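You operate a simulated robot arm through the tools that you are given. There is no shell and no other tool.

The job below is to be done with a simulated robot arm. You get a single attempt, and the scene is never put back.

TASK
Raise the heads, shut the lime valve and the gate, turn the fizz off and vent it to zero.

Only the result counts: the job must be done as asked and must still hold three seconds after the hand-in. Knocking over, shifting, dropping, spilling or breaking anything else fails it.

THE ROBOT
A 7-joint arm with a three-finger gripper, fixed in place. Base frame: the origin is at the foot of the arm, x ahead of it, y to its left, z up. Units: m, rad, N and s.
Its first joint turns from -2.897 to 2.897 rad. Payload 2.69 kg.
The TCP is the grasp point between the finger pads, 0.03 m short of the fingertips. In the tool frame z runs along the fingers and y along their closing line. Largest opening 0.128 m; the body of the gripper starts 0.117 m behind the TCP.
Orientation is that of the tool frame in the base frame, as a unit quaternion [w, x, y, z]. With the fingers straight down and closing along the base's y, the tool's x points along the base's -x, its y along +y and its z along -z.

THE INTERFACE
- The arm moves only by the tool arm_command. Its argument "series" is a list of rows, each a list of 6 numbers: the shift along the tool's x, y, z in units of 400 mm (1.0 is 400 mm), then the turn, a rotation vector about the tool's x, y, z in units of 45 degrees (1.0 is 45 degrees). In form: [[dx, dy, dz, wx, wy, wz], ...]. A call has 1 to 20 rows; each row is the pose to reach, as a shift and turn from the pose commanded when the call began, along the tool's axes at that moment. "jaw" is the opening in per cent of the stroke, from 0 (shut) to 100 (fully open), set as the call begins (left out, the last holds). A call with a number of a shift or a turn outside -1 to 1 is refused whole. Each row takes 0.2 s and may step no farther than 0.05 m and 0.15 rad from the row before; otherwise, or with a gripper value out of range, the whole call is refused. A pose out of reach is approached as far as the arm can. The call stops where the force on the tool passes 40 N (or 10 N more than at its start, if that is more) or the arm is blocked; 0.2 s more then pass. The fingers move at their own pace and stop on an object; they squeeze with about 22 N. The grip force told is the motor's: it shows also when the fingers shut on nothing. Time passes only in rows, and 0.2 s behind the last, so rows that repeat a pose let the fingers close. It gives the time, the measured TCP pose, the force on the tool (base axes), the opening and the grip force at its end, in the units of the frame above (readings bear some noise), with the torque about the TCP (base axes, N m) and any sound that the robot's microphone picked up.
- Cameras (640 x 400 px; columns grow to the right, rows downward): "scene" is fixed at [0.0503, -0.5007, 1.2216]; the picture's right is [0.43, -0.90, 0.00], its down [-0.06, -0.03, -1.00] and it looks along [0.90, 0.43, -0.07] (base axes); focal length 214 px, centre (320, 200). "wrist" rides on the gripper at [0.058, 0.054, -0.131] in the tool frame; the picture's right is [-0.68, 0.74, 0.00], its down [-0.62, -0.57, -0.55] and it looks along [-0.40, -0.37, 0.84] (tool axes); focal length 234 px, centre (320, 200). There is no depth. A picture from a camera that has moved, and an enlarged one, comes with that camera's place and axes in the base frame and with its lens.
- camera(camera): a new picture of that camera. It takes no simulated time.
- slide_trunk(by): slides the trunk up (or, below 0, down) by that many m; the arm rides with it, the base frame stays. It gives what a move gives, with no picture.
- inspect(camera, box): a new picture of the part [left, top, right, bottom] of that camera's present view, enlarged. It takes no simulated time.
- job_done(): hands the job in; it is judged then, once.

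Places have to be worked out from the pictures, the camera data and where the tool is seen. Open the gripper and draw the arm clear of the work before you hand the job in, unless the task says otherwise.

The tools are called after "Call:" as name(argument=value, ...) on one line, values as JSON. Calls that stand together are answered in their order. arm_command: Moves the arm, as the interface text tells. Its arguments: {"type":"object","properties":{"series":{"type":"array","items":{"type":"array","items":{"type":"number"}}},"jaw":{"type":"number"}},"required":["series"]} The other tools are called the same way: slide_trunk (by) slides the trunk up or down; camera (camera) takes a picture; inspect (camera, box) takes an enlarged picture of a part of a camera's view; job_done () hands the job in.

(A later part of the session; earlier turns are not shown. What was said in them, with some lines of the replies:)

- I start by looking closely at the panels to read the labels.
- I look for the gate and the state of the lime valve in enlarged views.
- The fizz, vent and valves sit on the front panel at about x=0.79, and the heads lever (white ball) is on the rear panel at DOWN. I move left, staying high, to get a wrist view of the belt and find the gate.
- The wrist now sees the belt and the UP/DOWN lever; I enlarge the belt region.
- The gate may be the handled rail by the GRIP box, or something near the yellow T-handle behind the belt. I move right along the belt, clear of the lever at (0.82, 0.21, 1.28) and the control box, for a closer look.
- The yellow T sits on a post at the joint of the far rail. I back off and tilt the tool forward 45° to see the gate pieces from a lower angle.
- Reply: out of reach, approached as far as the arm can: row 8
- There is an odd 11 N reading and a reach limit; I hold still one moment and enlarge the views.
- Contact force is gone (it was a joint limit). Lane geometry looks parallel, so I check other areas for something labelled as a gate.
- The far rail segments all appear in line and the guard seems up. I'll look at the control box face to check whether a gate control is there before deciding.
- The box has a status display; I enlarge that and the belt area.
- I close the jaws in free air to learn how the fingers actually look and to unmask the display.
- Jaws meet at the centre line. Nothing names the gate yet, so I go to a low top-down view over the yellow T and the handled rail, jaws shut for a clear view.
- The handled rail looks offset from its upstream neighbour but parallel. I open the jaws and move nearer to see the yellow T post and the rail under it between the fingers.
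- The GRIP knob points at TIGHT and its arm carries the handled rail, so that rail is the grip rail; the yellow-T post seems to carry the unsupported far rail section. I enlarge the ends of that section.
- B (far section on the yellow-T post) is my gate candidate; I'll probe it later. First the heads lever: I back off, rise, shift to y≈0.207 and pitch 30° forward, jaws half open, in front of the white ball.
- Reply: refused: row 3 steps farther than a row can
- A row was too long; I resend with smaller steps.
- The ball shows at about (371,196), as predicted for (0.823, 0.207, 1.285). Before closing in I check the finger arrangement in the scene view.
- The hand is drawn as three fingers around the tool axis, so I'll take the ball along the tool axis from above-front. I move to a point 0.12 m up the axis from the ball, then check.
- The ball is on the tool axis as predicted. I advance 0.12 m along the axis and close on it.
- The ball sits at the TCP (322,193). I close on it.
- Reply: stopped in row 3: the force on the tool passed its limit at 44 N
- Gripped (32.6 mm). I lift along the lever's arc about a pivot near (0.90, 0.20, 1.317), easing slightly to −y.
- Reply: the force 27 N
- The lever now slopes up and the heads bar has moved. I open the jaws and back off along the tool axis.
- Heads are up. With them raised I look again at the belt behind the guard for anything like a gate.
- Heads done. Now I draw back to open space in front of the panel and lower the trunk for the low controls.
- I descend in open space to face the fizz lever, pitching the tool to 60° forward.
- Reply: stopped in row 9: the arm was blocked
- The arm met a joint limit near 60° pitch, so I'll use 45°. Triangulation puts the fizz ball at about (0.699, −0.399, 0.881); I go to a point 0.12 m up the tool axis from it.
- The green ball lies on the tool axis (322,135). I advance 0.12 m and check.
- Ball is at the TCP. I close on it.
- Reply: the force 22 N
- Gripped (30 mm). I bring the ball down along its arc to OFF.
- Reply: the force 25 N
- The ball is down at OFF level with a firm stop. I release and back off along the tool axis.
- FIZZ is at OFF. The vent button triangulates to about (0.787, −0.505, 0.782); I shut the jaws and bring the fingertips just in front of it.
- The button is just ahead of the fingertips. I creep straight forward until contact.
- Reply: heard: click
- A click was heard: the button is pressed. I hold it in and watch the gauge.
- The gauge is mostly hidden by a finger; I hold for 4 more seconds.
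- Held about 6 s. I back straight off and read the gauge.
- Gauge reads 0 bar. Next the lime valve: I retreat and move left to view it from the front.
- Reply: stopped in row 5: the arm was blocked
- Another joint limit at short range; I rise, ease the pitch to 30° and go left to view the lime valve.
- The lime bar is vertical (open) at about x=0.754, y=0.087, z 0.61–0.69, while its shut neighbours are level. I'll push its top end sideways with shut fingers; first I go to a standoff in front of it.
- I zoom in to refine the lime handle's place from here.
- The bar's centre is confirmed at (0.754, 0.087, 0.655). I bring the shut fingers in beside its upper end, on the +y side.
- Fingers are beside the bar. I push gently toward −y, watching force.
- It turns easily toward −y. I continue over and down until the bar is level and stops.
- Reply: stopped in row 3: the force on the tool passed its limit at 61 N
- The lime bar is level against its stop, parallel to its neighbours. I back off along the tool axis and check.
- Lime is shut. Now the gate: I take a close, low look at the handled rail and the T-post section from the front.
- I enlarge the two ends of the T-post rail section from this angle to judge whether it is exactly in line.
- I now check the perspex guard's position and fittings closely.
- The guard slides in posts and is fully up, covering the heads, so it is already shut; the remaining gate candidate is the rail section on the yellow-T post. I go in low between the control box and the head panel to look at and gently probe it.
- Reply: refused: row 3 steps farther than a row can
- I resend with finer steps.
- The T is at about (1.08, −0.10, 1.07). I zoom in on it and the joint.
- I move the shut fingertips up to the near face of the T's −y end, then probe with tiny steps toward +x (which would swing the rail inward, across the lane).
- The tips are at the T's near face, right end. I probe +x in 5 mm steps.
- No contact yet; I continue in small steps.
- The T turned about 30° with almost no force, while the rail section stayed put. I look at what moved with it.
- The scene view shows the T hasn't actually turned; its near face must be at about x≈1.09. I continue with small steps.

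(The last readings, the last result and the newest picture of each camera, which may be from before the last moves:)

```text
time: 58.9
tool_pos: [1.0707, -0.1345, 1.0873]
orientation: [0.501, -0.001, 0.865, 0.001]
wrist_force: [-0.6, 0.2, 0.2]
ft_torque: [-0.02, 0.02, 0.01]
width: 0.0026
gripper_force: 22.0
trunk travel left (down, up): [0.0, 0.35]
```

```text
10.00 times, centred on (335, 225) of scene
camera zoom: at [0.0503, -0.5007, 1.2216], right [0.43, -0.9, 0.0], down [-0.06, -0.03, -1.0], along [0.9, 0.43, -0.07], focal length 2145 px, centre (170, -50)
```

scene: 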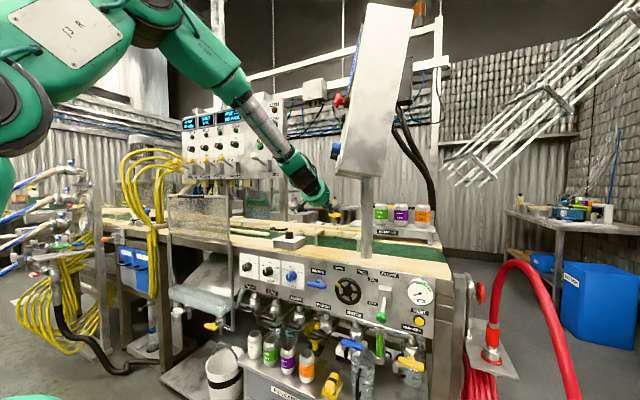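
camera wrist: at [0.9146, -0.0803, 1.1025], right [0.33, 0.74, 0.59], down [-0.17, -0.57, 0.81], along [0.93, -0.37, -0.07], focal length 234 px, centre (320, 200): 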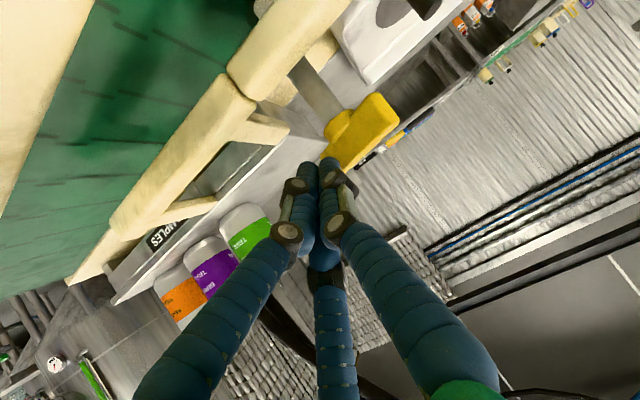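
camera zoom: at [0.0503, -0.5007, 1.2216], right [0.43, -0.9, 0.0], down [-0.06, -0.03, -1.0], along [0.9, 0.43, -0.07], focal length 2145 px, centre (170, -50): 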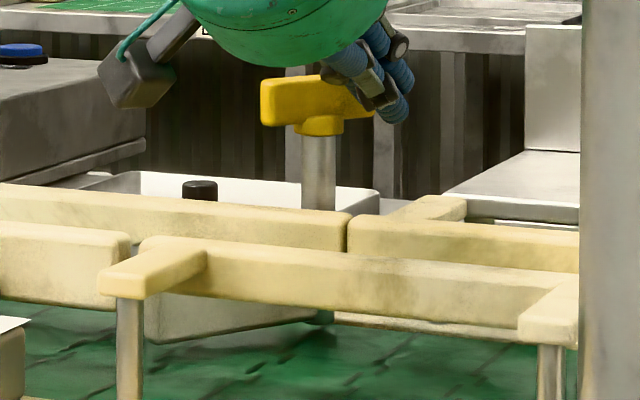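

Now it turned, and a separate low gate bar is swinging out from under the far rail across the belt — that is the gate, and it was open. I keep turning the T.

Call:
arm_command(series=[[-0.01, 0.007, 0.0175, 0, 0, 0], [-0.02, 0.015, 0.0346, 0, 0, 0], [-0.0294, 0.031, 0.0509, 0, 0, 0]])

Call:
inspect(camera="wrist", box=[160, 0, 440, 190])

Call:
inspect(camera="scene", box=[255, 200, 365, 260])

```text
time: 59.7
tool_pos: [1.0931, -0.1228, 1.0884]
orientation: [0.502, 0.0, 0.865, 0.001]
wrist_force: [-5.0, -12.5, 3.1]
ft_torque: [0.03, 0.04, 0.02]
width: 0.002
gripper_force: 22.0
trunk travel left (down, up): [0.0, 0.35]
```

```text
2.11 times, centred on (300, 95) of wrist
camera zoom: at [0.95, -0.0696, 1.1031], right [0.34, 0.74, 0.59], down [-0.17, -0.57, 0.81], along [0.93, -0.37, -0.07], focal length 493 px, centre (362, 421)
```

zoom: 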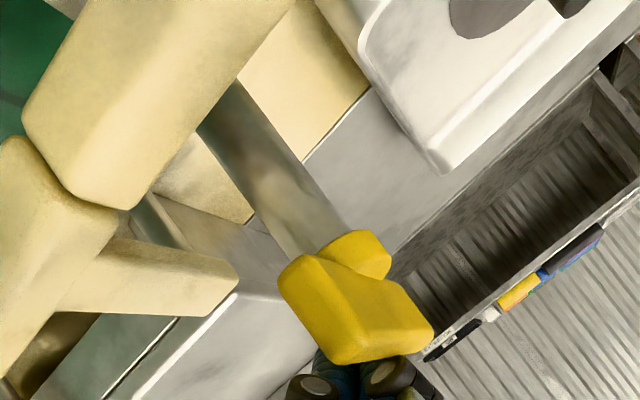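

```text
5.82 times, centred on (310, 230) of scene
camera zoom: at [0.0503, -0.5007, 1.2216], right [0.43, -0.9, 0.0], down [-0.06, -0.03, -1.0], along [0.9, 0.43, -0.07], focal length 1248 px, centre (378, 26)
```

zoom: 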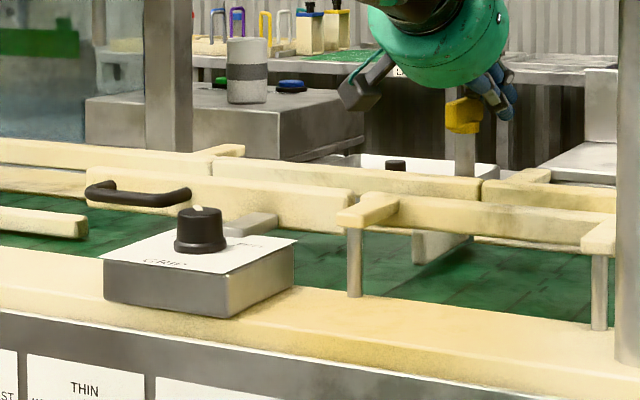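

The gate bar now points across the lane (about 65–70°) and resistance has risen to ~13 N. I push a little further to find the stop.

Call:
arm_command(series=[[-0.004, 0.01, 0.007, 0, 0, 0], [-0.008, 0.02, 0.014, 0, 0, 0], [-0.01, 0.03, 0.018, 0, 0, 0]])

Call:
inspect(camera="wrist", box=[160, 0, 440, 190])

Call:
inspect(camera="scene", box=[255, 200, 365, 260])

```text
time: 60.2
tool_pos: [1.0975, -0.1235, 1.089]
orientation: [0.5, 0.002, 0.866, -0.002]
wrist_force: [-2.3, -8.0, 3.0]
ft_torque: [0.08, 0.0, 0.02]
width: 0.0023
gripper_force: 21.8
trunk travel left (down, up): [0.0, 0.35]
stopped in row 2: the force on the tool passed its limit at 57 N (the readings are from after the stop); the commanded pose is now the measured one
```

```text
2.11 times, centred on (300, 95) of wrist
camera zoom: at [0.9537, -0.0688, 1.1028], right [0.34, 0.74, 0.59], down [-0.17, -0.56, 0.81], along [0.92, -0.38, -0.07], focal length 493 px, centre (362, 421)
```

zoom: 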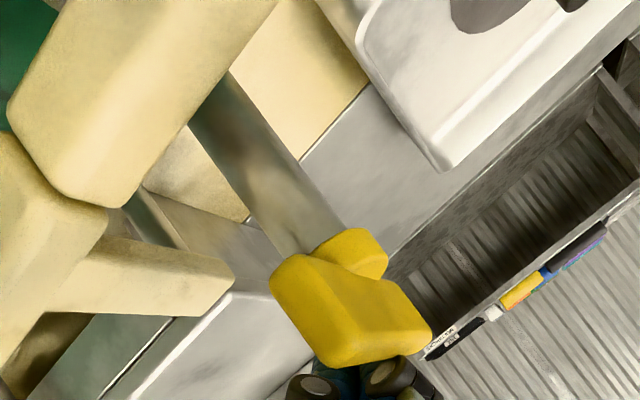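

```text
5.82 times, centred on (310, 230) of scene
camera zoom: at [0.0503, -0.5007, 1.2216], right [0.43, -0.9, 0.0], down [-0.06, -0.03, -1.0], along [0.9, 0.43, -0.07], focal length 1248 px, centre (378, 26)
```

zoom: 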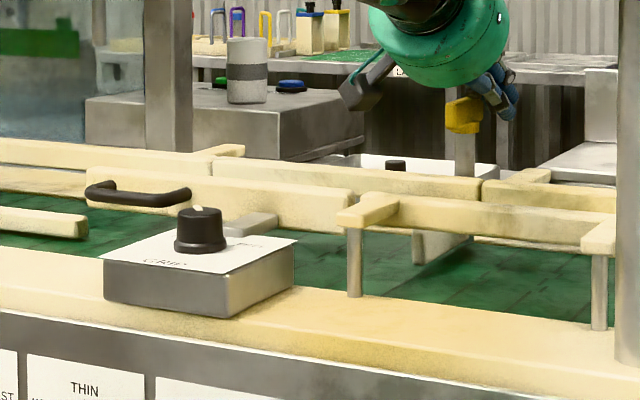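

The gate is hard against its stop at about 90°, square across the lane. I ease the fingers off sideways and withdraw along the way I came.

Call:
arm_command(series=[[0, -0.03, 0, 0, 0, 0], [0, -0.05, 0, 0, 0, 0], [0.036, -0.04, -0.1, 0, 0, 0], [0.071, -0.02, -0.2, 0, 0, 0], [0.107, 0.0, -0.3, 0, 0, 0], [0.1425, 0.03, -0.401, 0, 0, 0], [0.19, 0.04, -0.5, 0, 0, 0], [0.25, 0.05, -0.6, 0, 0, 0], [0.31, 0.06, -0.7, 0, 0, 0], [0.37, 0.06, -0.8, 0, 0, 0]])

Call:
camera(camera="wrist")

Call:
inspect(camera="scene", box=[255, 200, 365, 260])

```text
time: 62.4
tool_pos: [0.747, -0.0986, 1.1179]
orientation: [0.501, 0.001, 0.865, -0.002]
wrist_force: [0.6, 0.2, 0.5]
ft_torque: [0.02, 0.0, 0.01]
width: 0.0025
gripper_force: 21.2
trunk travel left (down, up): [0.0, 0.35]
```

```text
taken
camera wrist: at [0.604, -0.0443, 1.1332], right [0.34, 0.74, 0.58], down [-0.17, -0.56, 0.81], along [0.92, -0.37, -0.07], focal length 234 px, centre (320, 200)
```

wrist: 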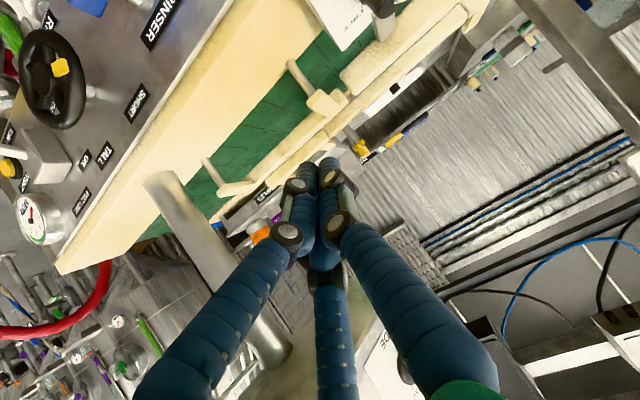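

```text
5.82 times, centred on (310, 230) of scene
camera zoom: at [0.0503, -0.5007, 1.2216], right [0.43, -0.9, 0.0], down [-0.06, -0.03, -1.0], along [0.9, 0.43, -0.07], focal length 1248 px, centre (378, 26)
```

zoom: 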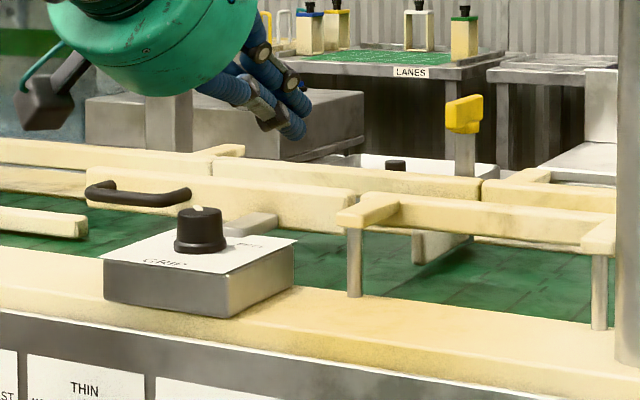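

The gate stays shut across the lane. I withdraw further, open the jaws and verify every control.

Call:
arm_command(series=[[0.01, 0, -0.09, 0, 0.12, 0], [0.02, 0, -0.18, 0, 0.24, 0], [0.03, 0, -0.27, 0, 0.36, 0], [0.045, 0, -0.36, 0, 0.48, 0], [0.055, 0, -0.45, 0, 0.6, 0], [0.065, 0, -0.55, 0, 0.72, 0], [0.08, 0, -0.65, 0, 0.84, 0], [0.09, 0, -0.756, 0, 0.889, 0]], jaw=100)

Call:
camera(camera="scene")

Call:
inspect(camera="scene", box=[230, 240, 450, 378])

Call:
inspect(camera="scene", box=[340, 255, 450, 324])

Call:
inspect(camera="scene", box=[170, 90, 310, 178])

Call:
inspect(camera="scene", box=[240, 190, 350, 259])

```text
time: 64.2
tool_pos: [0.45, -0.1212, 1.2306]
orientation: [0.204, -0.006, 0.978, 0.035]
wrist_force: [-5.6, 3.2, 5.5]
ft_torque: [-0.38, -0.46, -0.17]
width: 0.128
gripper_force: 0.0
out of reach, approached as far as the arm can: row 5, 6, 7, 8
trunk travel left (down, up): [0.0, 0.35]
```

```text
taken
```

scene: 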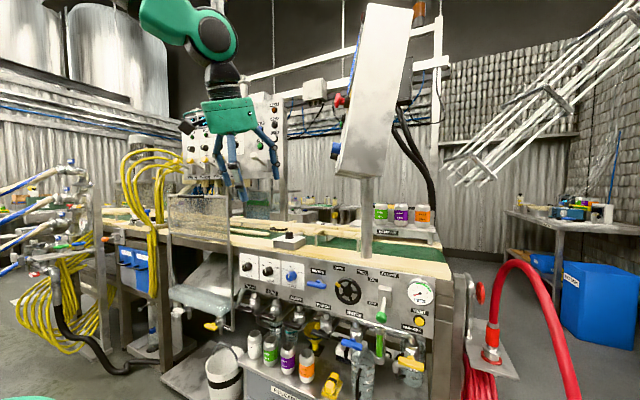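

```text
2.90 times, centred on (340, 309) of scene
camera zoom: at [0.0503, -0.5007, 1.2216], right [0.43, -0.9, 0.0], down [-0.06, -0.03, -1.0], along [0.9, 0.43, -0.07], focal length 622 px, centre (262, -116)
```

zoom: 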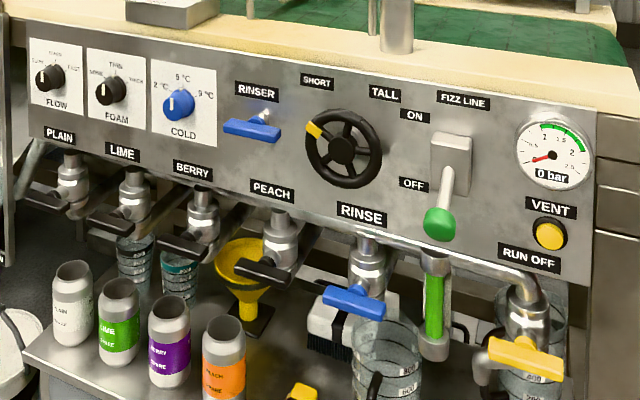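

```text
5.80 times, centred on (395, 290) of scene
camera zoom: at [0.0503, -0.5007, 1.2216], right [0.43, -0.9, 0.0], down [-0.06, -0.03, -1.0], along [0.9, 0.43, -0.07], focal length 1243 px, centre (-115, -319)
```

zoom: 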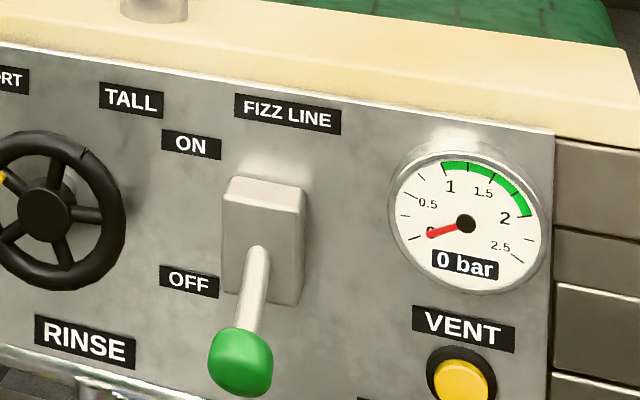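

```text
4.55 times, centred on (240, 134) of scene
camera zoom: at [0.0503, -0.5007, 1.2216], right [0.43, -0.9, 0.0], down [-0.06, -0.03, -1.0], along [0.9, 0.43, -0.07], focal length 975 px, centre (684, 500)
```

zoom: 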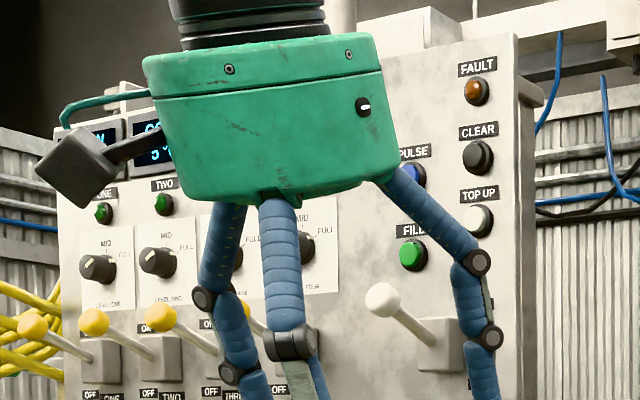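

```text
5.80 times, centred on (295, 224) of scene
camera zoom: at [0.0503, -0.5007, 1.2216], right [0.43, -0.9, 0.0], down [-0.06, -0.03, -1.0], along [0.9, 0.43, -0.07], focal length 1243 px, centre (465, 58)
```

zoom: 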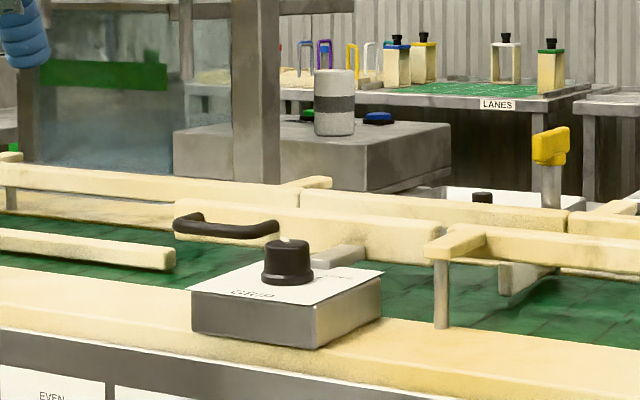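

Everything checks out:
- **Heads:** lever at UP.
- **Lime valve:** bar level like the other shut valves.
- **Fizz:** lever at OFF, gauge at 0 bar.
- **Gate:** square across the lane.

The arm is clear with the jaws open and nothing else looks disturbed, so I hand in.

Call:
job_done()

```text
The job is handed in.
```

The job is handed in, and all five parts checked out in the last pictures before the hand-in:

- **Heads:** the lever is at UP and the heads have risen.
- **Lime valve:** the handle is level against its stop, in line with the other shut valves.
- **Gate:** nothing on the machine was labelled as the gate. I took it to be the low bar turned by the yellow T-handle behind the belt. It had been lying along the rail, so I turned it to its stop, square across the lane.
- **Fizz:** the lever is at OFF.
- **Vent:** I held the button for about six seconds after turning the fizz off. The gauge reads 0 bar.

The arm is drawn back with the jaws open, and nothing else in view looked moved or spilled. The calls for the last pushes on the heads lever, the lime handle and the gate stopped or slowed against their end stops. The highest reading was 61 N, on the lime handle.
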